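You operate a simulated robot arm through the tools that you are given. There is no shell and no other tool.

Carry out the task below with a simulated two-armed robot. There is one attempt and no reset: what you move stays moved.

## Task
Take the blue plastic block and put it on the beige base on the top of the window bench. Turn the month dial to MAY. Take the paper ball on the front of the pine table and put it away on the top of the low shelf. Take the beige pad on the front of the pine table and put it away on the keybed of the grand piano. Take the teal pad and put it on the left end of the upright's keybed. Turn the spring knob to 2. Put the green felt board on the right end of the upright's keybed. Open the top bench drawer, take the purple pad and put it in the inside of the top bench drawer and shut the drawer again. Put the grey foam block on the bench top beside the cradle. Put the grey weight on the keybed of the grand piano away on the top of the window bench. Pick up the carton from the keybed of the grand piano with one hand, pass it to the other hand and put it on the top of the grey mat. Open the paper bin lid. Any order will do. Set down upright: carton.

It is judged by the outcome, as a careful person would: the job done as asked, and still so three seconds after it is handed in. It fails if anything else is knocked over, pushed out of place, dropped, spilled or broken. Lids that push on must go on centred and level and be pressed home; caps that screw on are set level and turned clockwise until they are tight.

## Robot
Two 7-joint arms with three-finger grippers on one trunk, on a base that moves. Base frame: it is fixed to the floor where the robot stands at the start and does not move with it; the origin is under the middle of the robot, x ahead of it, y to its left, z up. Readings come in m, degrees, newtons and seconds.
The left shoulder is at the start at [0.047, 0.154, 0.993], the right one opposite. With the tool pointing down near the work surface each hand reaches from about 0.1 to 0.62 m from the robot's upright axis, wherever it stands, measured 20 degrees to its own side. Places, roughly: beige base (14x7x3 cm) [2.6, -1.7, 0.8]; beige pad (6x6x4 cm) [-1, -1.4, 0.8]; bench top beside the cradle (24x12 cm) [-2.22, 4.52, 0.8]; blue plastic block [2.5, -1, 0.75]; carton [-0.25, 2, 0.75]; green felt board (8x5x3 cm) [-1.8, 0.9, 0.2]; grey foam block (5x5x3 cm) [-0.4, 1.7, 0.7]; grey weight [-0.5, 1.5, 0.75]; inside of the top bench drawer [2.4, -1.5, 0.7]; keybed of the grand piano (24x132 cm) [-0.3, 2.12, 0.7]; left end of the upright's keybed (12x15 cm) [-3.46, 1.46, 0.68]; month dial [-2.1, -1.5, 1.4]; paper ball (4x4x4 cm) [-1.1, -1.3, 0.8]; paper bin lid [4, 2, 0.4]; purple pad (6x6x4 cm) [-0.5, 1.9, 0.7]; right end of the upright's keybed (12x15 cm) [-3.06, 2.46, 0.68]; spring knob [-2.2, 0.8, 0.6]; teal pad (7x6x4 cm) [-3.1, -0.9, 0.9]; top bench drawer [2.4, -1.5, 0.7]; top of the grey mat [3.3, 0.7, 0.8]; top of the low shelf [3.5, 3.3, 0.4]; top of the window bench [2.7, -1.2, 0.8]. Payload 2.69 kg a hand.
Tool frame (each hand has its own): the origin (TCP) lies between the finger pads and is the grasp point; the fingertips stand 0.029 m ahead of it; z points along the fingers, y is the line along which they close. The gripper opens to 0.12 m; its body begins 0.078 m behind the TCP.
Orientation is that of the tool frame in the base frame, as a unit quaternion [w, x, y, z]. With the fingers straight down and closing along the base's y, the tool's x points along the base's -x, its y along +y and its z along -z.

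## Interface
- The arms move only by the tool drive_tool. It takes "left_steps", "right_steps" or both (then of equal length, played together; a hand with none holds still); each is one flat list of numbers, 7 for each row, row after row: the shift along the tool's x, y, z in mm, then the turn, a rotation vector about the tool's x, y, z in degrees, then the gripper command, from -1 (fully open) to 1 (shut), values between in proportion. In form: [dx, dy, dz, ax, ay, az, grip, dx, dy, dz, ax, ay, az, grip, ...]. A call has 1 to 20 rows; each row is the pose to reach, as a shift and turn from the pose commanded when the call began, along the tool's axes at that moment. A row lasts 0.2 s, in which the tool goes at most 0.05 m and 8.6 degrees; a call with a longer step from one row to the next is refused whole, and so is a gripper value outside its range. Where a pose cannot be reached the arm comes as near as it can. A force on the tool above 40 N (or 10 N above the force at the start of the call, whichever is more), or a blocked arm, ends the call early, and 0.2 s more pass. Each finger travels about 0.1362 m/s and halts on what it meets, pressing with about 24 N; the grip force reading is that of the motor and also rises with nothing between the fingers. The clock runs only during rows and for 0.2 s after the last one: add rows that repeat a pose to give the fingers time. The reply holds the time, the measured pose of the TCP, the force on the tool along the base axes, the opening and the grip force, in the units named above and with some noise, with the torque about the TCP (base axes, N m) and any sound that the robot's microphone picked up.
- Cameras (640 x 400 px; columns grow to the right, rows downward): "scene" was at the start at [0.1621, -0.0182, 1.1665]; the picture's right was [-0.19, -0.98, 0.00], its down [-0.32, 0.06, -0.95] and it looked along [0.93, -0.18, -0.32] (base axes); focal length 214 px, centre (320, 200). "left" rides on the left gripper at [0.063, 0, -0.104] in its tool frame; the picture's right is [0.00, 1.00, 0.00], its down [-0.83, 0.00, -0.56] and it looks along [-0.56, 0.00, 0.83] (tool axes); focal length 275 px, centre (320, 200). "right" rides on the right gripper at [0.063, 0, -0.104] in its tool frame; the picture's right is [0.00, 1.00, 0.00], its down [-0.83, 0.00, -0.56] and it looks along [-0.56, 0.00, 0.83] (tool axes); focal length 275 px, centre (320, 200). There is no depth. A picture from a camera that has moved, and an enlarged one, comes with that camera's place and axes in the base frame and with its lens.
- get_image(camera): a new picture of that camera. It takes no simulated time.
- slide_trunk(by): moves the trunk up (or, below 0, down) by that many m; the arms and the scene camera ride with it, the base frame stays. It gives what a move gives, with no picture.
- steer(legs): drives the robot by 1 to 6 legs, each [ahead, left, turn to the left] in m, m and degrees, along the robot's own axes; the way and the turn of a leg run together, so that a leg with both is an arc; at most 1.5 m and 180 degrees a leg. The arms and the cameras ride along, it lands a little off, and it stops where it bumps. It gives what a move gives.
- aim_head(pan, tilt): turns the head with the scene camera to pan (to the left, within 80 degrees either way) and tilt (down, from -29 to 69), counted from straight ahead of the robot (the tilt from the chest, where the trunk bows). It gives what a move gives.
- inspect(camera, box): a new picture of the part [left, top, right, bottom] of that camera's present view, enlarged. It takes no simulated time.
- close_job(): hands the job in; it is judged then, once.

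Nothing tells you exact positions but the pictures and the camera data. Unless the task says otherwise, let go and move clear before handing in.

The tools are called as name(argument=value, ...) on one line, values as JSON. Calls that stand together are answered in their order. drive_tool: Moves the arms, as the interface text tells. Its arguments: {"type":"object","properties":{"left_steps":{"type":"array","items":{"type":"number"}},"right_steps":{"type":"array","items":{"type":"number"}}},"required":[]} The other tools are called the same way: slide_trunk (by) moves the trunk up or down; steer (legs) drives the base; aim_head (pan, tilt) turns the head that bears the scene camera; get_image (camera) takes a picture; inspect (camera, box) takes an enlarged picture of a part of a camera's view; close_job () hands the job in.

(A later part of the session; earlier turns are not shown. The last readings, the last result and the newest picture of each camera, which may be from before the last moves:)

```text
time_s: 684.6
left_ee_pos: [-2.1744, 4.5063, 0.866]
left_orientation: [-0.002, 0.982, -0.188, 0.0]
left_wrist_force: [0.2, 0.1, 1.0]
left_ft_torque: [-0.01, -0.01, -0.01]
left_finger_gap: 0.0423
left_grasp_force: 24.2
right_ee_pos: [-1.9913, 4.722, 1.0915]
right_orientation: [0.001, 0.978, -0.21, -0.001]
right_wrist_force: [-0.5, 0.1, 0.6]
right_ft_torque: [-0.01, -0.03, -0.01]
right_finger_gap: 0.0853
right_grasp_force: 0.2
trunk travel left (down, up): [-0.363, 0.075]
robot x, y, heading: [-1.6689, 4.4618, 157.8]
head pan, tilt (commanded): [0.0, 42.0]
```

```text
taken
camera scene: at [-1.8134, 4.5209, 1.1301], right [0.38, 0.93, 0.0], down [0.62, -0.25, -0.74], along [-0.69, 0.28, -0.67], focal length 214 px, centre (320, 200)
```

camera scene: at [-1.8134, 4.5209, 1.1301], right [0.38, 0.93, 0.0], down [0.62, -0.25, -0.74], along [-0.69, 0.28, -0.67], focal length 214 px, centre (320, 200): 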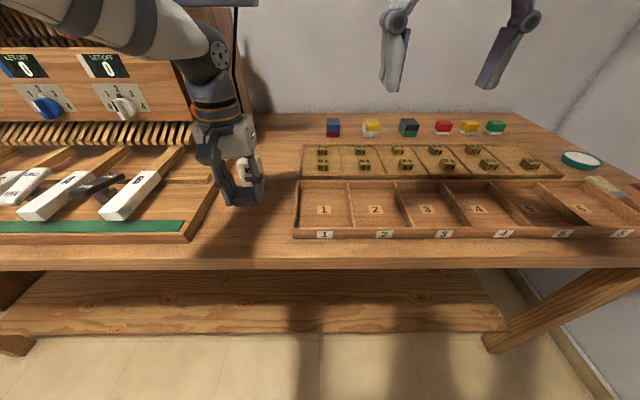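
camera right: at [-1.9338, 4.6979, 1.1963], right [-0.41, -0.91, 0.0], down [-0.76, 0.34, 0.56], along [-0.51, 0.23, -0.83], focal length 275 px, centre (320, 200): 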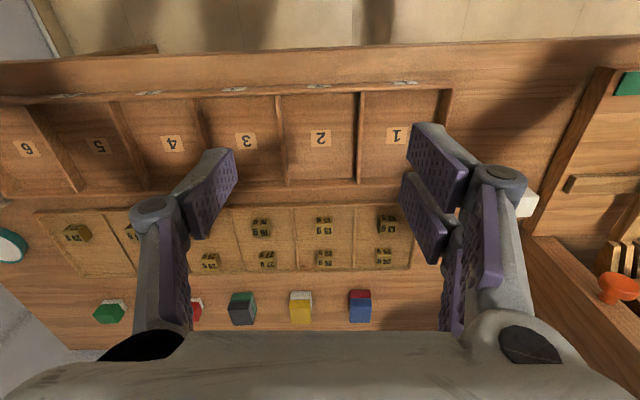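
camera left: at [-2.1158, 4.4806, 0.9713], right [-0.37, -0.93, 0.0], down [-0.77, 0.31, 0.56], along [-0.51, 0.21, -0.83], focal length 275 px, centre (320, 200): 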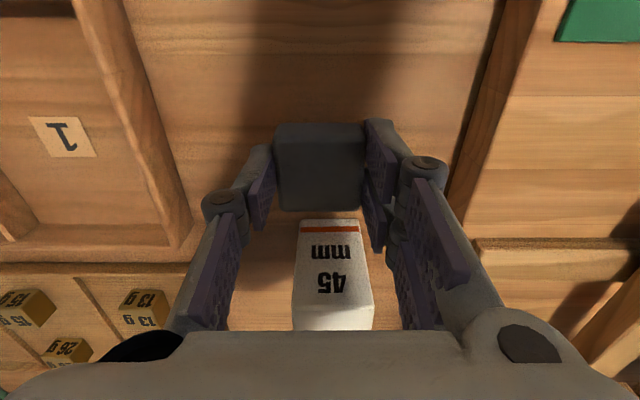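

drive_tool(left_steps=[0, 0, 12, 0, 0, 0, 0.6, 0, 0, 22, 0, 0, 0, 0.6, 0, 0, 25, 0, 0, 0, 0.6])

drive_tool(left_steps=[0, 0, 2, 0, 0, 0, 0.6, 0, 0, 4, 0, 0, 0, 0.6, 0, 0, 6, 0, 0, 0, 0.6])

```text
time_s: 685.4
left_ee_pos: [-2.1752, 4.5075, 0.841]
left_orientation: [-0.002, 0.982, -0.188, 0.002]
left_wrist_force: [0.3, 0.3, -0.5]
left_ft_torque: [0.01, 0.04, 0.01]
left_finger_gap: 0.0421
left_grasp_force: 24.3
right_ee_pos: [-1.9915, 4.7217, 1.0921]
right_orientation: [0.0, 0.978, -0.209, -0.001]
right_wrist_force: [-0.1, 0.8, -0.3]
right_ft_torque: [-0.01, 0.02, -0.01]
right_finger_gap: 0.0849
right_grasp_force: 0.0
trunk travel left (down, up): [-0.363, 0.075]
robot x, y, heading: [-1.6648, 4.465, 157.7]
head pan, tilt (commanded): [0.0, 42.0]
```

```text
time_s: 686.2
left_ee_pos: [-2.176, 4.5068, 0.8362]
left_orientation: [-0.001, 0.982, -0.188, 0.002]
left_wrist_force: [0.6, 0.1, -0.5]
left_ft_torque: [0.0, 0.02, 0.01]
left_finger_gap: 0.0424
left_grasp_force: 23.8
right_ee_pos: [-1.9919, 4.7219, 1.0915]
right_orientation: [0.001, 0.978, -0.209, -0.001]
right_wrist_force: [-0.6, -0.6, -0.7]
right_ft_torque: [-0.01, 0.01, -0.02]
right_finger_gap: 0.0852
right_grasp_force: 0.1
trunk travel left (down, up): [-0.363, 0.075]
robot x, y, heading: [-1.671, 4.4607, 157.8]
head pan, tilt (commanded): [0.0, 42.0]
```

drive_tool(left_steps=[0, 0, 3, 0, 0, 0, 0.6, 0, 0, 6, 0, 0, 0, 0.6])

drive_tool(left_steps=[0, 0, 2, 0, 0, 0, 0.6, 0, 0, 4, 0, 0, 0, 0.6])

```text
time_s: 686.8
left_ee_pos: [-2.1752, 4.5079, 0.8327]
left_orientation: [-0.003, 0.982, -0.189, -0.002]
left_wrist_force: [-0.7, -2.3, 19.8]
left_ft_torque: [-0.09, -0.05, -0.04]
left_finger_gap: 0.0423
left_grasp_force: 24.1
right_ee_pos: [-1.9902, 4.7223, 1.0932]
right_orientation: [0.001, 0.978, -0.209, -0.002]
right_wrist_force: [-0.5, -0.2, -0.6]
right_ft_torque: [0.0, 0.02, -0.01]
right_finger_gap: 0.085
right_grasp_force: 0.1
trunk travel left (down, up): [-0.363, 0.075]
robot x, y, heading: [-1.6702, 4.4628, 157.9]
head pan, tilt (commanded): [0.0, 42.0]
```

```text
time_s: 687.4
left_ee_pos: [-2.175, 4.5072, 0.8292]
left_orientation: [-0.001, 0.982, -0.189, -0.001]
left_wrist_force: [-2.0, -3.7, 28.4]
left_ft_torque: [-0.52, 0.02, -0.05]
left_finger_gap: 0.0423
left_grasp_force: 23.7
right_ee_pos: [-1.9903, 4.7227, 1.0926]
right_orientation: [0.0, 0.978, -0.209, -0.002]
right_wrist_force: [-0.1, -0.1, -0.3]
right_ft_torque: [0.02, -0.06, 0.0]
right_finger_gap: 0.0852
right_grasp_force: 0.0
trunk travel left (down, up): [-0.363, 0.075]
robot x, y, heading: [-1.6713, 4.4607, 157.6]
head pan, tilt (commanded): [0.0, 42.0]
```

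The foam rests on the bench. I'll release and rise straight up.

drive_tool(left_steps=[0, 0, -2, 0, 0, 0, 0.3, 0, 0, -4, 0, 0, 0, 0.1, 0, 0, -5, 0, 0, 0, -0.05, 0, 0, -5, 0, 0, 0, -0.1, 0, 0, -25, 0, 0, 0, -0.1, 0, 0, -60, 0, 0, 0, -0.1, 0, 0, -100, 0, 0, 0, -0.1, 0, 0, -145, 0, 0, 0, -0.1, 20, 0, -190, 0, 0, 0, -0.1, 45, 0, -230, 0, 0, 0, -0.1, 70, 0, -265, 0, 0, 0, -0.1])

get_image(camera="left")

get_image(camera="scene")

```text
time_s: 689.8
left_ee_pos: [-2.1086, 4.4813, 1.0926]
left_orientation: [-0.001, 0.982, -0.187, 0.0]
left_wrist_force: [0.6, 0.9, 0.4]
left_ft_torque: [-0.01, 0.01, 0.01]
left_finger_gap: 0.0659
left_grasp_force: 0.0
right_ee_pos: [-1.9914, 4.7226, 1.0916]
right_orientation: [0.001, 0.978, -0.209, 0.0]
right_wrist_force: [0.0, -0.5, 0.3]
right_ft_torque: [-0.01, -0.01, -0.03]
right_finger_gap: 0.0853
right_grasp_force: 0.0
trunk travel left (down, up): [-0.363, 0.075]
robot x, y, heading: [-1.6725, 4.4593, 157.7]
head pan, tilt (commanded): [0.0, 42.0]
```

```text
taken
camera left: at [-2.0495, 4.4564, 1.1977], right [-0.37, -0.93, 0.0], down [-0.77, 0.31, 0.56], along [-0.51, 0.21, -0.83], focal length 275 px, centre (320, 200)
```

left: 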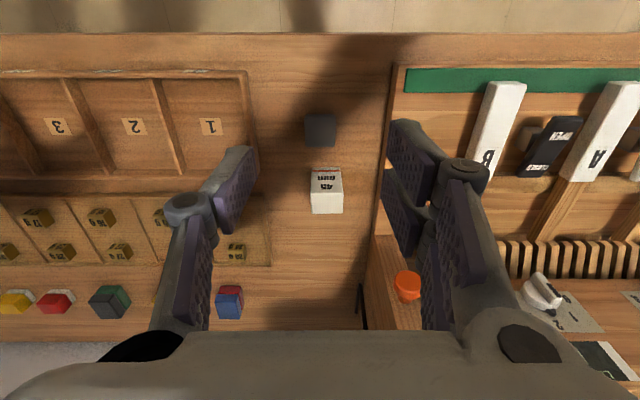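

```text
taken
camera scene: at [-1.8131, 4.5208, 1.1302], right [0.38, 0.93, 0.0], down [0.62, -0.25, -0.74], along [-0.69, 0.28, -0.67], focal length 214 px, centre (320, 200)
```

scene: 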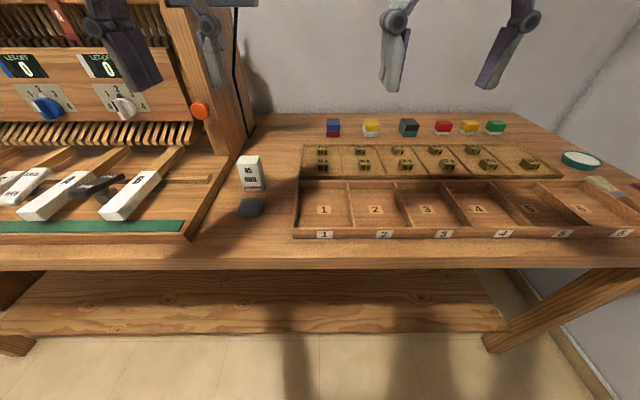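

The foam block sits on the bench beside the cradle. Next I'll go to the blue cart for the green felt board and the spring knob.

steer(legs=[[-0.2, 0, 0], [0, 1.45, 0], [0, 0.48, 0], [-0.4, 0, 0], [-0.891, 0.618, 0], [-0.3, 0.75, 0]])

aim_head(pan=0, tilt=40)

get_image(camera="scene")

```text
time_s: 719.2
left_ee_pos: [-1.6843, 0.7489, 1.092]
left_orientation: [-0.001, 0.983, -0.186, 0.001]
left_wrist_force: [0.0, 0.0, -0.7]
left_ft_torque: [0.03, -0.03, 0.0]
left_finger_gap: 0.0658
left_grasp_force: 0.0
right_ee_pos: [-1.5689, 0.9915, 1.0912]
right_orientation: [0.0, 0.978, -0.207, -0.001]
right_wrist_force: [0.7, 0.2, 0.2]
right_ft_torque: [0.0, -0.01, 0.01]
right_finger_gap: 0.0851
right_grasp_force: 0.1
trunk travel left (down, up): [-0.363, 0.075]
robot x, y, heading: [-1.2467, 0.735, 158.3]
head pan, tilt (commanded): [0.0, 42.0]
```

```text
time_s: 719.8
left_ee_pos: [-1.6848, 0.7496, 1.0905]
left_orientation: [-0.002, 0.983, -0.186, 0.002]
left_wrist_force: [0.1, -0.4, 0.2]
left_ft_torque: [0.0, 0.0, 0.0]
left_finger_gap: 0.0657
left_grasp_force: 0.0
right_ee_pos: [-1.5678, 0.99, 1.0917]
right_orientation: [0.001, 0.978, -0.207, -0.001]
right_wrist_force: [-0.5, -0.2, 0.9]
right_ft_torque: [-0.01, 0.01, -0.02]
right_finger_gap: 0.0854
right_grasp_force: 0.1
trunk travel left (down, up): [-0.363, 0.075]
robot x, y, heading: [-1.2447, 0.7313, 158.0]
head pan, tilt (commanded): [0.0, 40.0]
```

```text
taken
camera scene: at [-1.3905, 0.7909, 1.133], right [0.37, 0.93, 0.0], down [0.6, -0.24, -0.77], along [-0.71, 0.29, -0.64], focal length 214 px, centre (320, 200)
```

scene: 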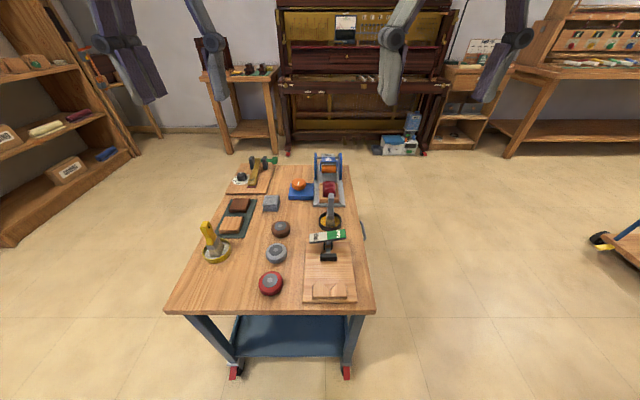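

inspect(camera="scene", box=[210, 140, 390, 310])

inspect(camera="scene", box=[280, 140, 380, 220])

```text
2.35 times, centred on (300, 225) of scene
camera zoom: at [-1.3905, 0.7909, 1.133], right [0.37, 0.93, 0.0], down [0.6, -0.24, -0.77], along [-0.71, 0.29, -0.64], focal length 505 px, centre (367, 141)
```

zoom: 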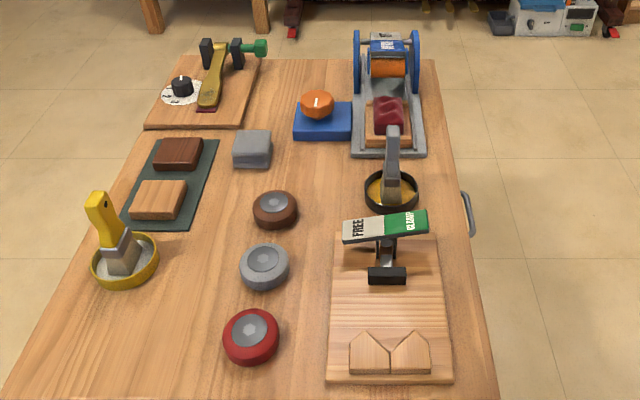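

```text
5.00 times, centred on (330, 180) of scene
camera zoom: at [-1.3905, 0.7909, 1.133], right [0.37, 0.93, 0.0], down [0.6, -0.24, -0.77], along [-0.71, 0.29, -0.64], focal length 1072 px, centre (270, 300)
```

zoom: 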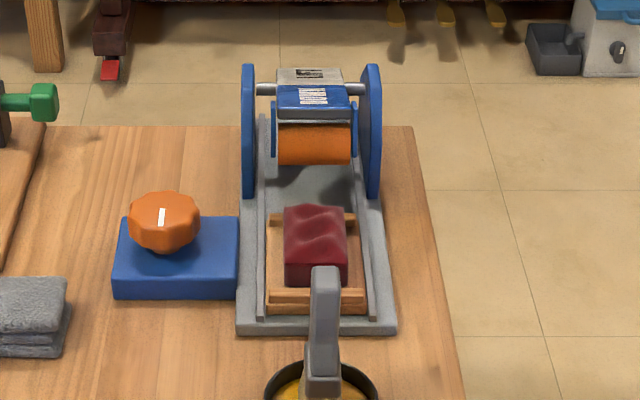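

inspect(camera="scene", box=[220, 145, 290, 205])

get_image(camera="left")

```text
6.67 times, centred on (255, 175) of scene
camera zoom: at [-1.3905, 0.7909, 1.133], right [0.37, 0.93, 0.0], down [0.6, -0.24, -0.77], along [-0.71, 0.29, -0.64], focal length 1430 px, centre (753, 367)
```

zoom: 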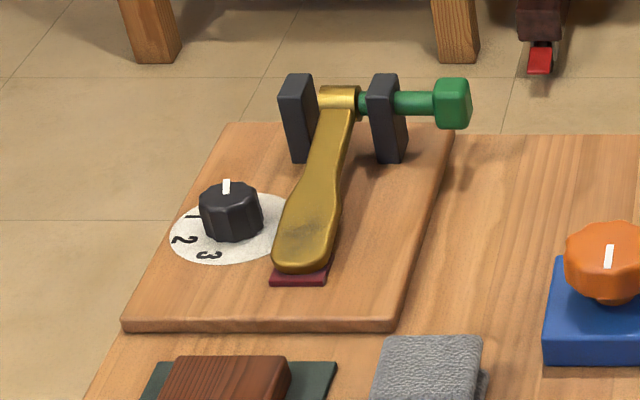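

```text
taken
camera left: at [-1.6255, 0.7251, 1.197], right [-0.37, -0.93, 0.0], down [-0.77, 0.31, 0.56], along [-0.52, 0.21, -0.83], focal length 275 px, centre (320, 200)
```

left: 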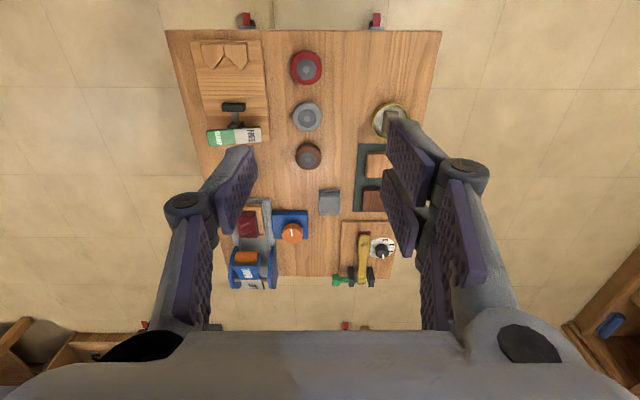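

The black knob with the numbered white dial at the cart's far left corner must be the spring knob, at about (-2.23, 0.77, 0.62). I'll drive to the cart's south side to view it from above.

steer(legs=[[0, 0.85, 0], [0.85, 0, 0], [0, 0, -90]])

aim_head(pan=0, tilt=45)

get_image(camera="scene")

get_image(camera="left")

```text
time_s: 734.7
left_ee_pos: [-2.3387, 0.6986, 1.091]
left_orientation: [0.0, -0.561, 0.828, 0.0]
left_wrist_force: [0.8, 0.2, 0.7]
left_ft_torque: [0.0, 0.0, -0.02]
left_finger_gap: 0.066
left_grasp_force: 0.0
right_ee_pos: [-2.0982, 0.5818, 1.0914]
right_orientation: [0.001, -0.543, 0.84, 0.001]
right_wrist_force: [0.2, -0.3, 0.1]
right_ft_torque: [0.01, 0.02, 0.01]
right_finger_gap: 0.085
right_grasp_force: 0.0
trunk travel left (down, up): [-0.363, 0.075]
robot x, y, heading: [-2.3606, 0.2606, 67.9]
head pan, tilt (commanded): [0.0, 40.0]
```

```text
time_s: 735.4
left_ee_pos: [-2.3397, 0.6996, 1.0903]
left_orientation: [0.0, -0.561, 0.828, -0.002]
left_wrist_force: [-0.2, 0.6, -0.3]
left_ft_torque: [0.01, 0.02, 0.0]
left_finger_gap: 0.0658
left_grasp_force: 0.0
right_ee_pos: [-2.0976, 0.5827, 1.0924]
right_orientation: [0.0, -0.543, 0.839, 0.002]
right_wrist_force: [0.3, 0.0, 0.2]
right_ft_torque: [0.01, -0.02, -0.02]
right_finger_gap: 0.0849
right_grasp_force: 0.1
trunk travel left (down, up): [-0.363, 0.075]
robot x, y, heading: [-2.3583, 0.2623, 67.8]
head pan, tilt (commanded): [0.0, 45.0]
```

```text
taken
camera scene: at [-2.2999, 0.4012, 1.1258], right [0.93, -0.38, 0.0], down [-0.27, -0.65, -0.71], along [0.27, 0.66, -0.71], focal length 214 px, centre (320, 200)
```

scene: 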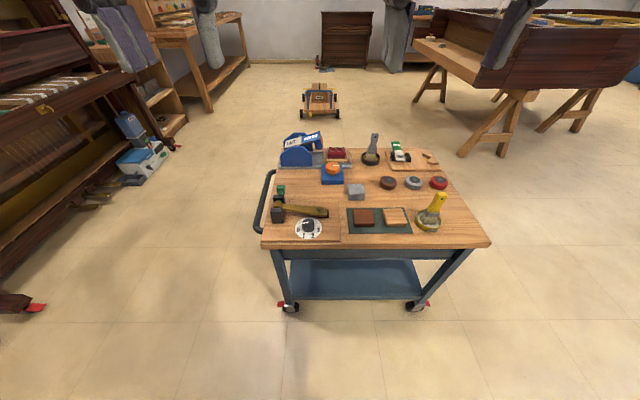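

```text
taken
camera left: at [-2.3618, 0.6403, 1.197], right [-0.93, 0.37, 0.0], down [0.31, 0.77, 0.55], along [0.21, 0.51, -0.83], focal length 275 px, centre (320, 200)
```

left: 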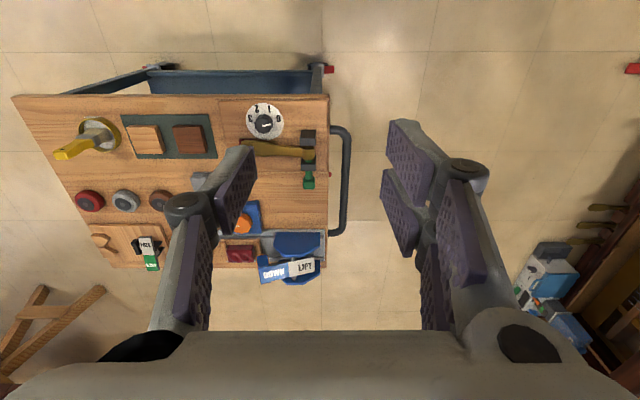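

Now the dial is visible from above. I'll zoom in to read it.

inspect(camera="left", box=[230, 85, 330, 160])

inspect(camera="scene", box=[260, 180, 350, 250])

```text
5.33 times, centred on (280, 122) of left
camera zoom: at [-2.3618, 0.6403, 1.197], right [-0.93, 0.37, 0.0], down [0.31, 0.77, 0.55], along [0.21, 0.51, -0.83], focal length 1468 px, centre (533, 613)
```

zoom: 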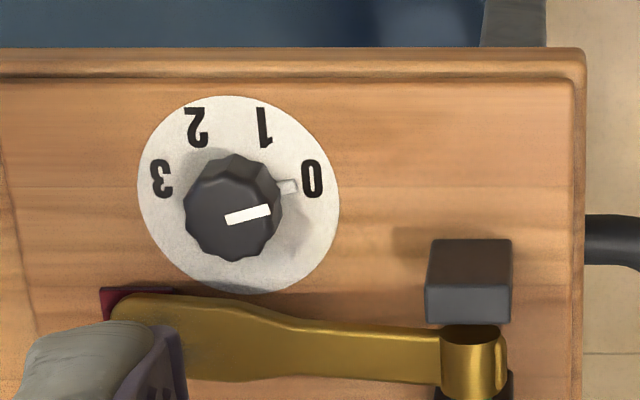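

```text
5.71 times, centred on (305, 215) of scene
camera zoom: at [-2.2999, 0.4012, 1.1258], right [0.93, -0.38, 0.0], down [-0.27, -0.65, -0.71], along [0.27, 0.66, -0.71], focal length 1226 px, centre (406, 114)
```

zoom: 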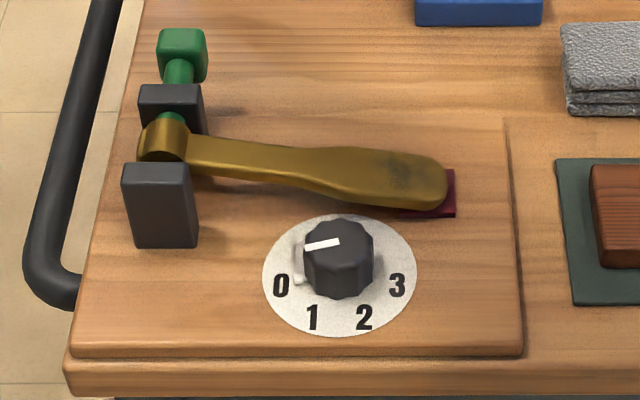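

The dial reads 0 to 3 with the pointer at 0, so I need to turn it 100° counter-clockwise to 2. The brass lever is close on the north side, so I'll do it in two 50° grips. First I'll shift the base so that the left hand is in front of it.

steer(legs=[[0.03, -0.12, 0]])

get_image(camera="left")

```text
time_s: 737.0
left_ee_pos: [-2.2164, 0.6812, 1.0913]
left_orientation: [0.0, -0.562, 0.827, -0.001]
left_wrist_force: [0.7, 0.6, 0.2]
left_ft_torque: [-0.04, 0.04, -0.02]
left_finger_gap: 0.066
left_grasp_force: 0.0
right_ee_pos: [-1.9752, 0.5643, 1.0927]
right_orientation: [0.0, -0.543, 0.839, 0.001]
right_wrist_force: [0.9, 0.2, 0.5]
right_ft_torque: [0.03, 0.0, 0.0]
right_finger_gap: 0.085
right_grasp_force: 0.0
trunk travel left (down, up): [-0.363, 0.075]
robot x, y, heading: [-2.2343, 0.2444, 67.9]
head pan, tilt (commanded): [0.0, 45.0]
```

```text
taken
camera left: at [-2.2393, 0.6226, 1.197], right [-0.93, 0.37, 0.0], down [0.31, 0.77, 0.55], along [0.21, 0.51, -0.83], focal length 275 px, centre (320, 200)
```

left: 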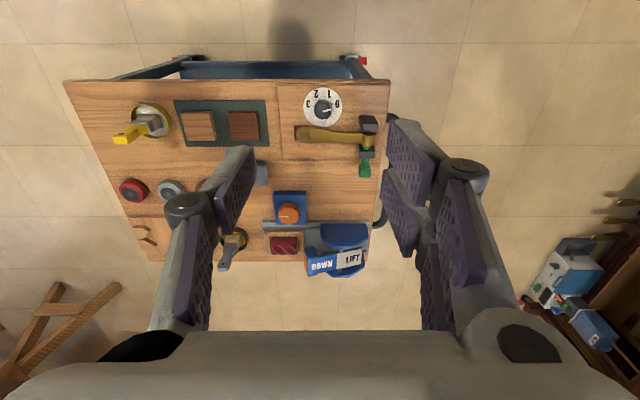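

drive_tool(left_steps=[-12, 1, 40, 0, 0, 4, -0.1, -25, 2, 80, 0, 0, 8, -0.1, -38, 3, 120, 0, 0, 12, 0.1, -52, 4, 160, 0, 0, 16, 0.15, -66, 5, 200, 0, 0, 20, 0.15, -78, 5, 240, 0, 0, 25, 0.15, -87, 5, 280, 0, 0, 25, 0.15, -87, 5, 320, 0, 0, 25, 0.15, -87, 5, 340, 0, 0, 25, 0.15, -87, 5, 340, 0, 0, 25, 0.15])

get_image(camera="left")

inspect(camera="scene", box=[200, 150, 340, 260])

```text
time_s: 739.2
left_ee_pos: [-2.1878, 0.7643, 0.7498]
left_orientation: [0.0, -0.369, 0.93, -0.002]
left_wrist_force: [-0.6, -0.3, 0.2]
left_ft_torque: [0.04, -0.01, 0.0]
left_finger_gap: 0.0511
left_grasp_force: 0.1
right_ee_pos: [-1.9757, 0.5641, 1.092]
right_orientation: [0.0, -0.543, 0.839, 0.001]
right_wrist_force: [0.0, 0.7, -0.5]
right_ft_torque: [0.02, 0.03, -0.03]
right_finger_gap: 0.0852
right_grasp_force: 0.1
trunk travel left (down, up): [-0.363, 0.075]
robot x, y, heading: [-2.2362, 0.2464, 67.9]
head pan, tilt (commanded): [0.0, 45.0]
```

```text
taken
camera left: at [-2.233, 0.7195, 0.8556], right [-0.68, 0.73, 0.0], down [0.61, 0.57, 0.56], along [0.41, 0.38, -0.83], focal length 275 px, centre (320, 200)
```

left: 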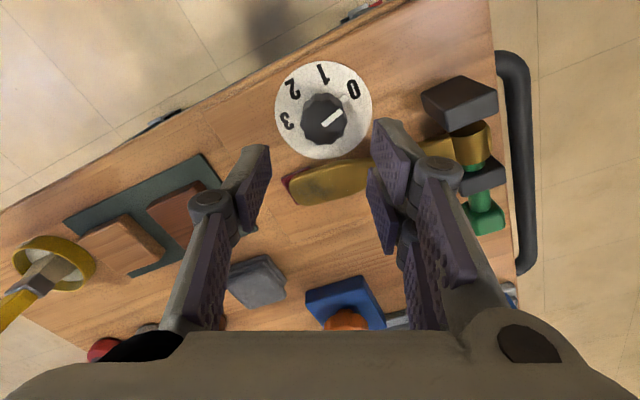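

```text
3.64 times, centred on (270, 205) of scene
camera zoom: at [-2.1779, 0.3835, 1.1258], right [0.93, -0.38, 0.0], down [-0.27, -0.65, -0.71], along [0.27, 0.65, -0.71], focal length 780 px, centre (502, 182)
```

zoom: 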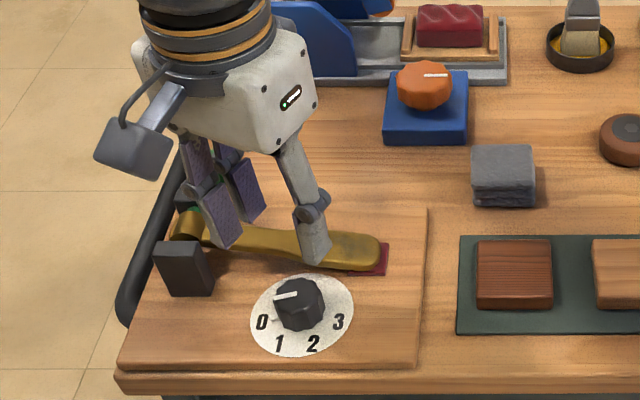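

drive_tool(left_steps=[1, 3, 20, 0, 0, 3, 0.15, 1, 3, 40, 0, 0, 5, 0.15, 1, 3, 55, 0, 0, 5, 0.15, 1, 3, 64, 0, 0, 5, 0.15, 1, 3, 64, 0, 0, 5, 0.15])

get_image(camera="left")

```text
time_s: 740.4
left_ee_pos: [-2.1897, 0.7662, 0.6865]
left_orientation: [0.0, -0.328, 0.945, -0.001]
left_wrist_force: [0.2, 0.0, 0.6]
left_ft_torque: [0.0, 0.01, 0.0]
left_finger_gap: 0.0511
left_grasp_force: 0.1
right_ee_pos: [-1.9768, 0.5641, 1.0924]
right_orientation: [0.0, -0.543, 0.84, 0.001]
right_wrist_force: [-0.2, -0.1, 0.1]
right_ft_torque: [0.0, 0.02, 0.0]
right_finger_gap: 0.0849
right_grasp_force: 0.0
trunk travel left (down, up): [-0.363, 0.075]
robot x, y, heading: [-2.2343, 0.2478, 67.5]
head pan, tilt (commanded): [0.0, 45.0]
```

```text
taken
camera left: at [-2.2402, 0.7266, 0.7929], right [-0.62, 0.79, 0.0], down [0.65, 0.51, 0.56], along [0.44, 0.34, -0.83], focal length 275 px, centre (320, 200)
```

left: 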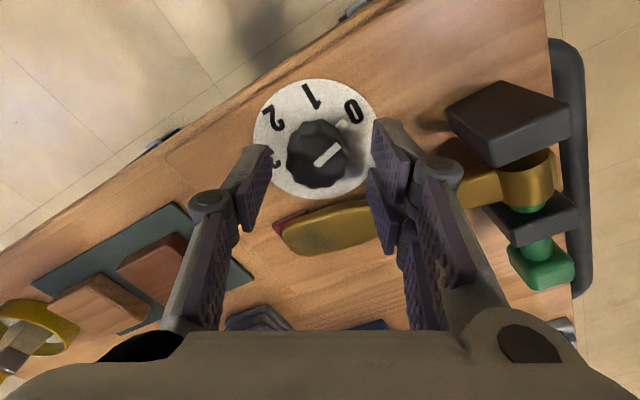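

drive_tool(left_steps=[2, 0, 3, 0, 0, 0, 0.15, 2, 0, 6, 0, 0, 0, 0.15, 2, 0, 9, 0, 0, 0, 0.15])

drive_tool(left_steps=[0, 0, 2, 0, 0, 0, 0.15, 0, 0, 4, 0, 0, 0, 0.15])

```text
time_s: 741.2
left_ee_pos: [-2.1918, 0.7647, 0.679]
left_orientation: [0.0, -0.328, 0.945, -0.002]
left_wrist_force: [-1.2, 0.5, 0.1]
left_ft_torque: [0.02, 0.01, 0.03]
left_finger_gap: 0.051
left_grasp_force: 0.0
right_ee_pos: [-1.9765, 0.564, 1.0906]
right_orientation: [0.0, -0.544, 0.839, 0.001]
right_wrist_force: [-0.1, 0.7, 0.4]
right_ft_torque: [-0.01, 0.01, 0.02]
right_finger_gap: 0.0852
right_grasp_force: 0.0
trunk travel left (down, up): [-0.363, 0.075]
robot x, y, heading: [-2.2336, 0.2429, 67.9]
head pan, tilt (commanded): [0.0, 45.0]
```

```text
time_s: 741.8
left_ee_pos: [-2.1937, 0.7645, 0.6754]
left_orientation: [0.001, -0.328, 0.945, -0.001]
left_wrist_force: [0.6, 0.2, 1.0]
left_ft_torque: [0.01, 0.01, 0.02]
left_finger_gap: 0.051
left_grasp_force: 0.2
right_ee_pos: [-1.9748, 0.5641, 1.0916]
right_orientation: [0.0, -0.543, 0.84, 0.001]
right_wrist_force: [0.2, 0.0, 0.7]
right_ft_torque: [0.02, 0.02, 0.02]
right_finger_gap: 0.0851
right_grasp_force: 0.1
trunk travel left (down, up): [-0.363, 0.075]
robot x, y, heading: [-2.2342, 0.2415, 67.8]
head pan, tilt (commanded): [0.0, 45.0]
```

drive_tool(left_steps=[0, 0, 0, 0, 0, 0, 0.3, 0, 0, 0, 0, 0, 0, 0.5, 0, 0, 0, 0, 0, 0, 0.7, 0, 0, 0, 0, 0, 0, 0.7])

get_image(camera="left")

```text
time_s: 742.8
left_ee_pos: [-2.1913, 0.7625, 0.6746]
left_orientation: [0.001, -0.328, 0.945, -0.002]
left_wrist_force: [6.8, -8.1, -1.6]
left_ft_torque: [-0.21, -0.32, -0.06]
left_finger_gap: 0.0322
left_grasp_force: 44.9
right_ee_pos: [-1.9754, 0.5646, 1.0928]
right_orientation: [0.0, -0.543, 0.84, 0.001]
right_wrist_force: [0.8, -1.1, 0.4]
right_ft_torque: [-0.02, -0.03, 0.0]
right_finger_gap: 0.0854
right_grasp_force: 0.1
trunk travel left (down, up): [-0.363, 0.075]
robot x, y, heading: [-2.2342, 0.2425, 67.9]
head pan, tilt (commanded): [0.0, 45.0]
```

```text
taken
camera left: at [-2.2412, 0.7237, 0.7799], right [-0.62, 0.79, 0.0], down [0.65, 0.51, 0.56], along [0.44, 0.34, -0.83], focal length 275 px, centre (320, 200)
```

left: 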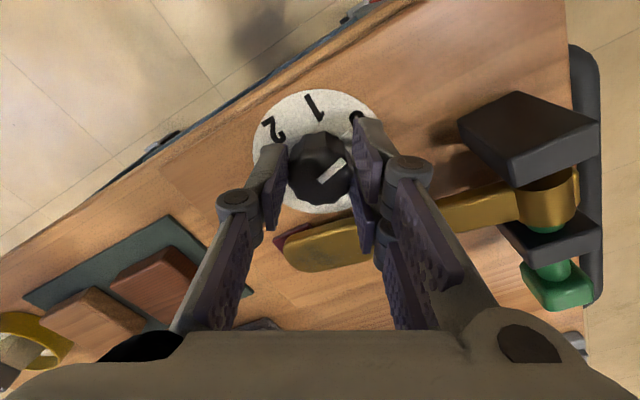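

The knob is gripped. I'll turn 50° counter-clockwise.

drive_tool(left_steps=[0, 0, 0, 0, 0, -7.2, 0.7, 0, 0, 0, 0, 0, -14.4, 0.7, 0, 0, 0, 0, 0, -21.6, 0.7, 0, 0, 0, 0, 0, -28.8, 0.7, 0, 0, 0, 0, 0, -36, 0.7, 0, 0, 0, 0, 0, -43.2, 0.7, 0, 0, 0, 0, 0, -50, 0.7, 0, 0, 0, 0, 0, -50, 0.7])

get_image(camera="left")

```text
time_s: 744.5
left_ee_pos: [-2.1875, 0.7614, 0.6728]
left_orientation: [0.001, -0.696, 0.718, -0.007]
left_wrist_force: [4.7, -5.1, 5.1]
left_ft_torque: [-0.23, -0.7, -0.04]
left_finger_gap: 0.0324
left_grasp_force: 44.9
right_ee_pos: [-1.9759, 0.5647, 1.092]
right_orientation: [0.002, -0.543, 0.84, 0.001]
right_wrist_force: [0.0, 0.5, 0.1]
right_ft_torque: [-0.04, -0.02, 0.03]
right_finger_gap: 0.0851
right_grasp_force: 0.2
trunk travel left (down, up): [-0.363, 0.075]
robot x, y, heading: [-2.2346, 0.2408, 67.8]
head pan, tilt (commanded): [0.0, 45.0]
stopped in row 8 (left hand): the force on the tool passed its limit at 40 N (the readings are from after the stop); the commanded pose is now the measured one
```

```text
taken
camera left: at [-2.1901, 0.6977, 0.7804], right [-1.0, 0.04, -0.01], down [0.02, 0.83, 0.55], along [0.03, 0.55, -0.83], focal length 275 px, centre (320, 200)
```

left: 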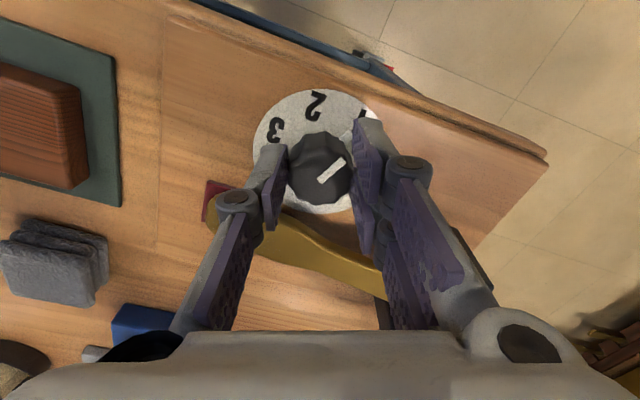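

The knob followed to "1". I'll release, rotate the hand back 50°, and grip again.

drive_tool(left_steps=[0, 0, 0, 0, 0, 0, 0.4, 0, 0, 0, 0, 0, 0, 0.2, 0, 0, -2, 0, 0, 0, 0.18, 0, 0, -4, 0, 0, 7.2, 0.18, 0, 0, -4, 0, 0, 14.4, 0.18, 0, 0, -4, 0, 0, 21.6, 0.18, 0, 0, -4, 0, 0, 28.8, 0.18, 0, 0, -4, 0, 0, 36, 0.18, 0, 0, -4, 0, 0, 43.2, 0.18, 0, 0, -4, 0, 0, 50, 0.18, 0, 0, -4, 0, 0, 50, 0.18])

get_image(camera="left")

```text
time_s: 746.9
left_ee_pos: [-2.1899, 0.7611, 0.6775]
left_orientation: [0.003, -0.327, 0.945, -0.004]
left_wrist_force: [0.6, 0.7, -0.6]
left_ft_torque: [0.04, 0.01, 0.01]
left_finger_gap: 0.049
left_grasp_force: 0.0
right_ee_pos: [-1.9756, 0.5648, 1.0924]
right_orientation: [0.0, -0.542, 0.84, 0.001]
right_wrist_force: [-0.6, -0.2, -0.4]
right_ft_torque: [-0.01, 0.0, -0.01]
right_finger_gap: 0.0854
right_grasp_force: 0.1
trunk travel left (down, up): [-0.363, 0.075]
robot x, y, heading: [-2.2369, 0.2413, 67.9]
head pan, tilt (commanded): [0.0, 45.0]
```

```text
taken
camera left: at [-2.2392, 0.7226, 0.7835], right [-0.61, 0.79, -0.01], down [0.65, 0.51, 0.56], along [0.45, 0.34, -0.83], focal length 275 px, centre (320, 200)
```

left: 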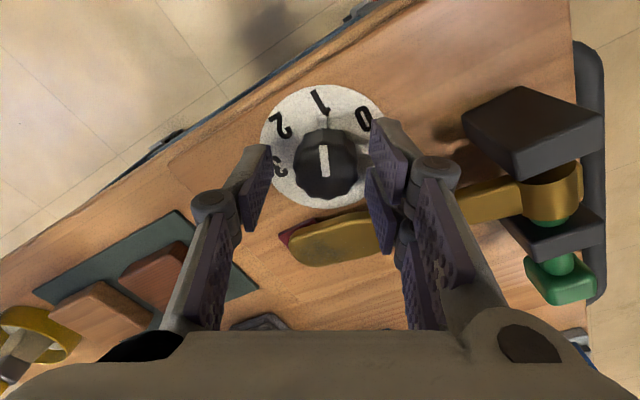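

The pointer now shows 1. I'll grip again and turn another 50° to reach 2.

drive_tool(left_steps=[0, 2, 3, 0, 0, 0, 0.18, 0, 2, 3, 0, 0, 0, 0.4, 0, 2, 3, 0, 0, 0, 0.6, 0, 2, 3, 0, 0, 0, 0.7, 0, 2, 3, 0, 0, 0, 0.7])

drive_tool(left_steps=[0, 0, 0, 0, 0, -7.2, 0.7, 0, 0, 0, 0, 0, -14.4, 0.7, 0, 0, 0, 0, 0, -21.6, 0.7, 0, 0, 0, 0, 0, -28.8, 0.7, 0, 0, 0, 0, 0, -36, 0.7, 0, 0, 0, 0, 0, -43.2, 0.7, 0, 0, 0, 0, 0, -50, 0.7, 0, 0, 0, 0, 0, -50, 0.7])

get_image(camera="left")

```text
time_s: 748.1
left_ee_pos: [-2.1904, 0.7645, 0.6743]
left_orientation: [0.003, -0.327, 0.945, -0.004]
left_wrist_force: [-2.5, 0.7, 1.7]
left_ft_torque: [-0.06, 0.1, -0.01]
left_finger_gap: 0.0324
left_grasp_force: 44.8
right_ee_pos: [-1.9763, 0.5651, 1.0923]
right_orientation: [0.0, -0.543, 0.84, 0.002]
right_wrist_force: [0.2, 1.2, 0.6]
right_ft_torque: [-0.02, 0.01, 0.01]
right_finger_gap: 0.0852
right_grasp_force: 0.1
trunk travel left (down, up): [-0.363, 0.075]
robot x, y, heading: [-2.2358, 0.2453, 67.7]
head pan, tilt (commanded): [0.0, 45.0]
```

```text
time_s: 749.9
left_ee_pos: [-2.1875, 0.7628, 0.6762]
left_orientation: [0.002, -0.696, 0.718, -0.005]
left_wrist_force: [21.8, -5.3, 3.1]
left_ft_torque: [0.31, -0.83, -0.1]
left_finger_gap: 0.0326
left_grasp_force: 44.9
right_ee_pos: [-1.9739, 0.5643, 1.0919]
right_orientation: [0.0, -0.542, 0.84, 0.002]
right_wrist_force: [-0.4, -0.6, -0.4]
right_ft_torque: [0.0, -0.01, 0.01]
right_finger_gap: 0.0853
right_grasp_force: 0.0
trunk travel left (down, up): [-0.363, 0.075]
robot x, y, heading: [-2.2344, 0.2445, 67.8]
head pan, tilt (commanded): [0.0, 45.0]
```

```text
taken
camera left: at [-2.1897, 0.6996, 0.7811], right [-1.0, 0.04, -0.01], down [0.02, 0.83, 0.55], along [0.03, 0.55, -0.83], focal length 275 px, centre (320, 200)
```

left: 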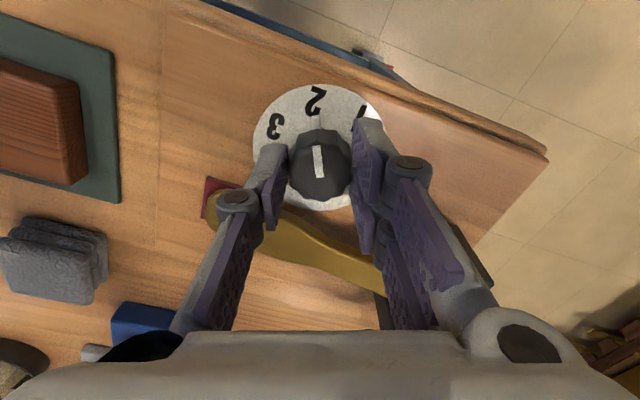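

The pointer now lines up with "2". I'll release, rise, and check it.

drive_tool(left_steps=[0, 0, 0, 0, 0, 0, 0.45, 0, 0, 0, 0, 0, 0, 0.3, 0, 0, -3, 0, 0, 0, 0.2, 0, 0, -15, 0, 0, 0, 0.18, 0, 0, -45, 0, 0, 0, 0.18, 0, 0, -85, 0, 0, 0, 0.18, 0, 0, -130, 0, 0, 5, 0.18])

inspect(camera="left", box=[230, 20, 420, 160])

inspect(camera="scene", box=[200, 170, 340, 260])

```text
time_s: 751.5
left_ee_pos: [-2.1913, 0.7631, 0.8069]
left_orientation: [0.001, -0.665, 0.747, -0.006]
left_wrist_force: [-0.5, 0.1, -1.1]
left_ft_torque: [0.03, 0.01, -0.02]
left_finger_gap: 0.0494
left_grasp_force: 0.0
right_ee_pos: [-1.9751, 0.5641, 1.0911]
right_orientation: [0.001, -0.543, 0.84, 0.002]
right_wrist_force: [0.0, 0.3, 0.0]
right_ft_torque: [0.0, 0.02, 0.0]
right_finger_gap: 0.0851
right_grasp_force: 0.0
trunk travel left (down, up): [-0.363, 0.075]
robot x, y, heading: [-2.2324, 0.2397, 67.6]
head pan, tilt (commanded): [0.0, 45.0]
```

```text
2.86 times, centred on (325, 90) of left
camera zoom: at [-2.1997, 0.7011, 0.912], right [-0.99, 0.12, -0.01], down [0.1, 0.83, 0.55], along [0.08, 0.55, -0.83], focal length 786 px, centre (306, 514)
```

zoom: 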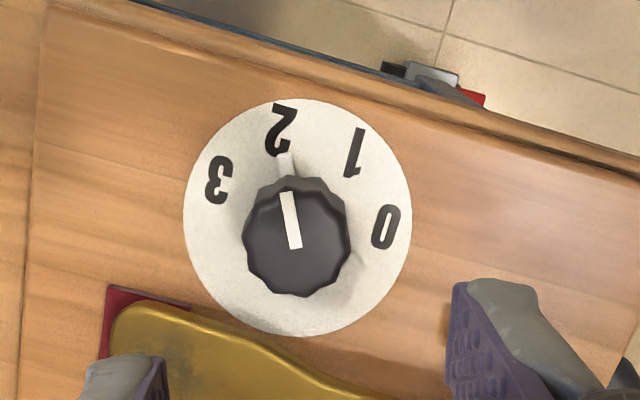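

```text
4.44 times, centred on (270, 215) of scene
camera zoom: at [-2.1777, 0.383, 1.1258], right [0.93, -0.38, 0.0], down [-0.27, -0.65, -0.71], along [0.27, 0.65, -0.71], focal length 953 px, centre (542, 133)
```

zoom: 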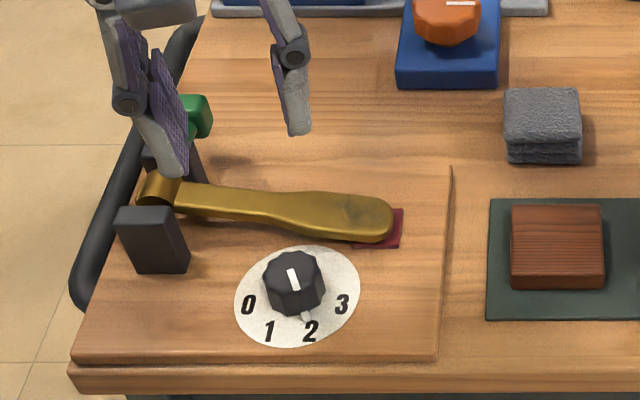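

The spring knob is set to 2. Now for the green felt board on the cart's lower shelf: I'll stow the left hand and go around to the cart's east side to look under the top.

drive_tool(left_steps=[15, 0, -45, 0, 0, 3, -0.1, 30, 0, -90, 0, 0, 6, -0.1, 45, 0, -135, 0, 0, 9, -0.1, 60, 0, -180, 0, 0, 12, -0.1, 75, 0, -225, 0, 0, 15, -0.1, 85, 0, -265, 0, 0, 15, -0.1])

steer(legs=[[-0.1, -1.3, 0], [0, 0, 90], [0, -0.73, 0]])

get_image(camera="scene")

```text
time_s: 752.9
left_ee_pos: [-2.203, 0.6807, 1.071]
left_orientation: [0.002, -0.561, 0.828, -0.006]
left_wrist_force: [0.2, -0.8, 0.2]
left_ft_torque: [0.02, 0.0, 0.01]
left_finger_gap: 0.0662
left_grasp_force: 0.1
right_ee_pos: [-1.9759, 0.5638, 1.0915]
right_orientation: [0.001, -0.543, 0.84, 0.001]
right_wrist_force: [0.3, -0.2, 0.6]
right_ft_torque: [-0.01, -0.02, 0.0]
right_finger_gap: 0.0849
right_grasp_force: 0.1
trunk travel left (down, up): [-0.363, 0.075]
robot x, y, heading: [-2.2306, 0.2442, 67.8]
head pan, tilt (commanded): [0.0, 45.0]
```

```text
time_s: 772.7
left_ee_pos: [-1.1965, 0.3607, 1.0708]
left_orientation: [-0.004, 0.98, -0.196, 0.003]
left_wrist_force: [-0.3, 0.4, -0.3]
left_ft_torque: [0.01, -0.02, 0.05]
left_finger_gap: 0.066
left_grasp_force: 0.1
right_ee_pos: [-1.0769, 0.5871, 1.0917]
right_orientation: [0.001, 0.976, -0.216, -0.001]
right_wrist_force: [0.7, 0.3, -0.4]
right_ft_torque: [0.0, -0.01, 0.01]
right_finger_gap: 0.0852
right_grasp_force: 0.1
trunk travel left (down, up): [-0.363, 0.075]
robot x, y, heading: [-0.7583, 0.3212, 157.1]
head pan, tilt (commanded): [0.0, 45.0]
```

```text
taken
camera scene: at [-0.8997, 0.3822, 1.1258], right [0.39, 0.92, 0.0], down [0.65, -0.28, -0.71], along [-0.65, 0.28, -0.71], focal length 214 px, centre (320, 200)
```

scene: 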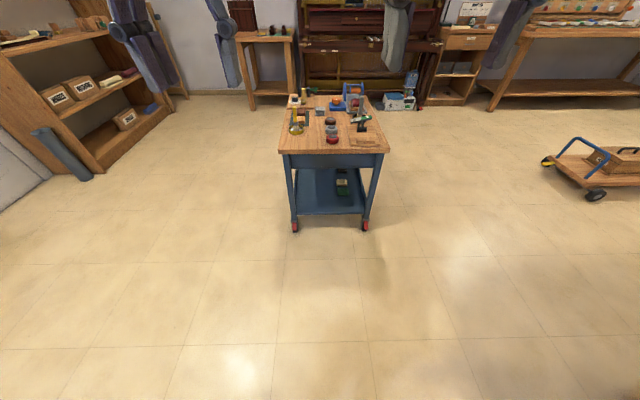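

inspect(camera="scene", box=[270, 130, 400, 240])

```text
3.64 times, centred on (335, 185) of scene
camera zoom: at [-0.8997, 0.3822, 1.1258], right [0.39, 0.92, 0.0], down [0.65, -0.28, -0.71], along [-0.65, 0.28, -0.71], focal length 780 px, centre (266, 254)
```

zoom: 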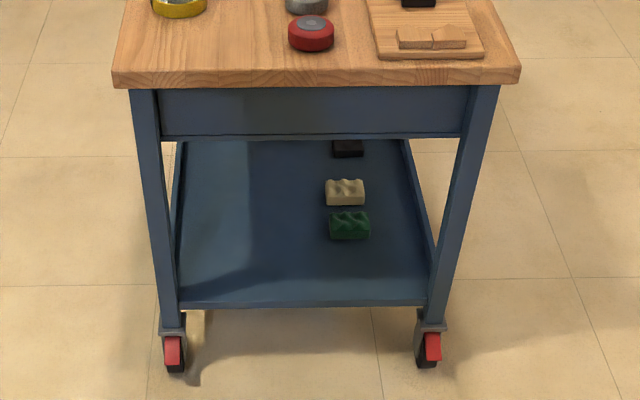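

The green wavy felt board is on the cart's lower shelf, about 16 cm in from the edge. I'll approach, raise the left hand out of the way, and lower the trunk to reach under the top with the right hand pitched.

steer(legs=[[0, -0.03, 1.2], [0.38, 0, 0]])

drive_tool(left_steps=[15, 15, -25, 0, 0, 0, -0.1, 30, 30, -50, 0, 0, 0, -0.1, 45, 45, -75, 0, 0, 0, -0.1, 60, 60, -100, 0, 0, 0, -0.1, 70, 75, -125, 0, 0, 0, -0.1])

slide_trunk(by=-0.33)

get_image(camera="scene")

get_image(camera="right")

```text
time_s: 775.6
left_ee_pos: [-1.5399, 0.5225, 1.071]
left_orientation: [-0.005, 0.982, -0.187, 0.003]
left_wrist_force: [0.1, -0.4, -0.3]
left_ft_torque: [-0.01, -0.04, -0.04]
left_finger_gap: 0.0663
left_grasp_force: 0.1
right_ee_pos: [-1.4235, 0.7497, 1.0922]
right_orientation: [0.0, 0.978, -0.208, -0.001]
right_wrist_force: [0.6, 1.8, 0.8]
right_ft_torque: [0.01, -0.02, 0.03]
right_finger_gap: 0.0852
right_grasp_force: 0.1
trunk travel left (down, up): [-0.363, 0.075]
robot x, y, heading: [-1.1021, 0.4898, 158.2]
head pan, tilt (commanded): [0.0, 45.0]
```

```text
time_s: 776.8
left_ee_pos: [-1.5051, 0.4605, 1.1186]
left_orientation: [-0.006, 0.983, -0.186, 0.002]
left_wrist_force: [-0.7, 0.4, 0.2]
left_ft_torque: [0.04, -0.03, -0.02]
left_finger_gap: 0.066
left_grasp_force: 0.1
left hand out of reach, approached as far as the arm can: row 3, 4, 5
right_ee_pos: [-1.4224, 0.7506, 1.0916]
right_orientation: [0.0, 0.978, -0.208, 0.0]
right_wrist_force: [0.8, -0.3, 0.7]
right_ft_torque: [0.01, 0.04, -0.04]
right_finger_gap: 0.0849
right_grasp_force: 0.1
trunk travel left (down, up): [-0.363, 0.075]
robot x, y, heading: [-1.1053, 0.4965, 158.1]
head pan, tilt (commanded): [0.0, 45.0]
```

```text
time_s: 780.1
left_ee_pos: [-1.6008, 0.4977, 0.6454]
left_orientation: [0.034, 0.962, -0.182, 0.201]
left_wrist_force: [0.1, -0.5, -0.3]
left_ft_torque: [0.0, -0.02, 0.0]
left_finger_gap: 0.066
left_grasp_force: 0.0
right_ee_pos: [-1.4786, 0.7733, 0.6926]
right_orientation: [0.016, 0.975, -0.206, 0.087]
right_wrist_force: [0.3, 0.2, -0.3]
right_ft_torque: [-0.02, 0.01, 0.01]
right_finger_gap: 0.0852
right_grasp_force: 0.0
trunk travel left (down, up): [-0.033, 0.405]
robot x, y, heading: [-1.0992, 0.492, 158.1]
head pan, tilt (commanded): [0.0, 45.0]
```

```text
taken
camera scene: at [-1.3419, 0.5893, 0.7711], right [0.37, 0.93, 0.0], down [0.66, -0.26, -0.71], along [-0.66, 0.26, -0.71], focal length 214 px, centre (320, 200)
```

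scene: 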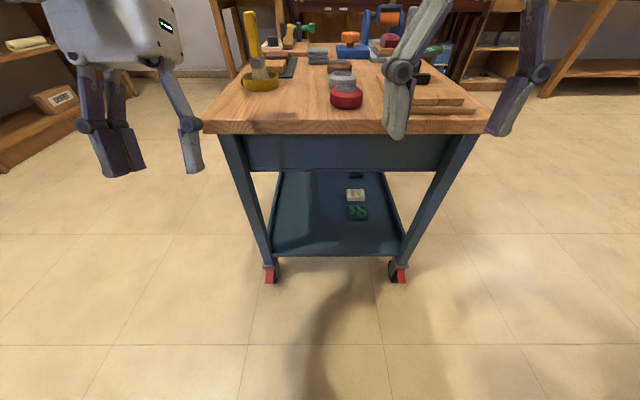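

```text
taken
camera right: at [-1.4382, 0.7557, 0.8069], right [-0.4, -0.92, 0.0], down [-0.84, 0.37, 0.4], along [-0.37, 0.16, -0.92], focal length 275 px, centre (320, 200)
```

right: 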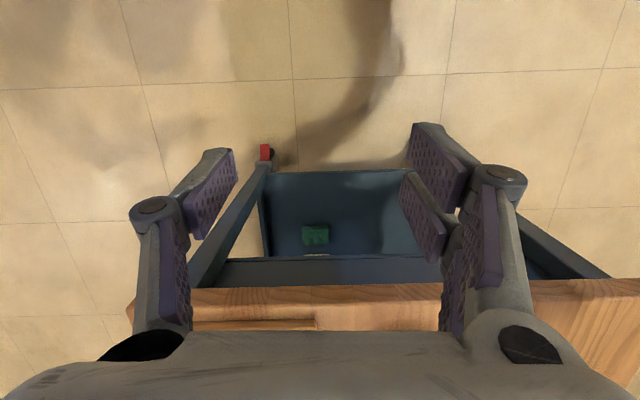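

inspect(camera="right", box=[250, 150, 450, 290])

inspect(camera="scene", box=[250, 120, 460, 290])

```text
2.86 times, centred on (350, 220) of right
camera zoom: at [-1.4382, 0.7557, 0.8069], right [-0.4, -0.92, 0.0], down [-0.84, 0.37, 0.4], along [-0.37, 0.16, -0.92], focal length 786 px, centre (234, 143)
```

zoom: 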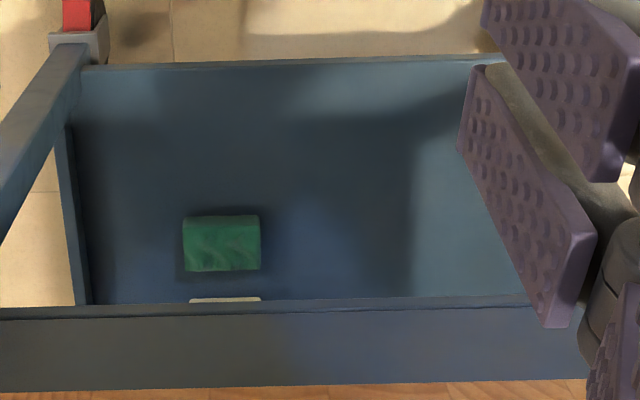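

```text
2.35 times, centred on (355, 205) of scene
camera zoom: at [-1.3419, 0.5893, 0.7711], right [0.37, 0.93, 0.0], down [0.66, -0.26, -0.71], along [-0.66, 0.26, -0.71], focal length 505 px, centre (238, 188)
```

zoom: 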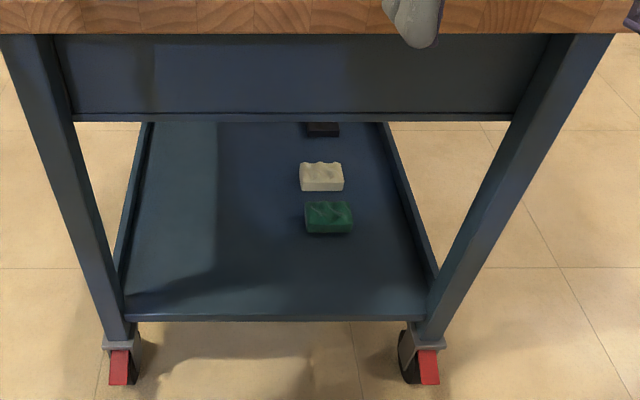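

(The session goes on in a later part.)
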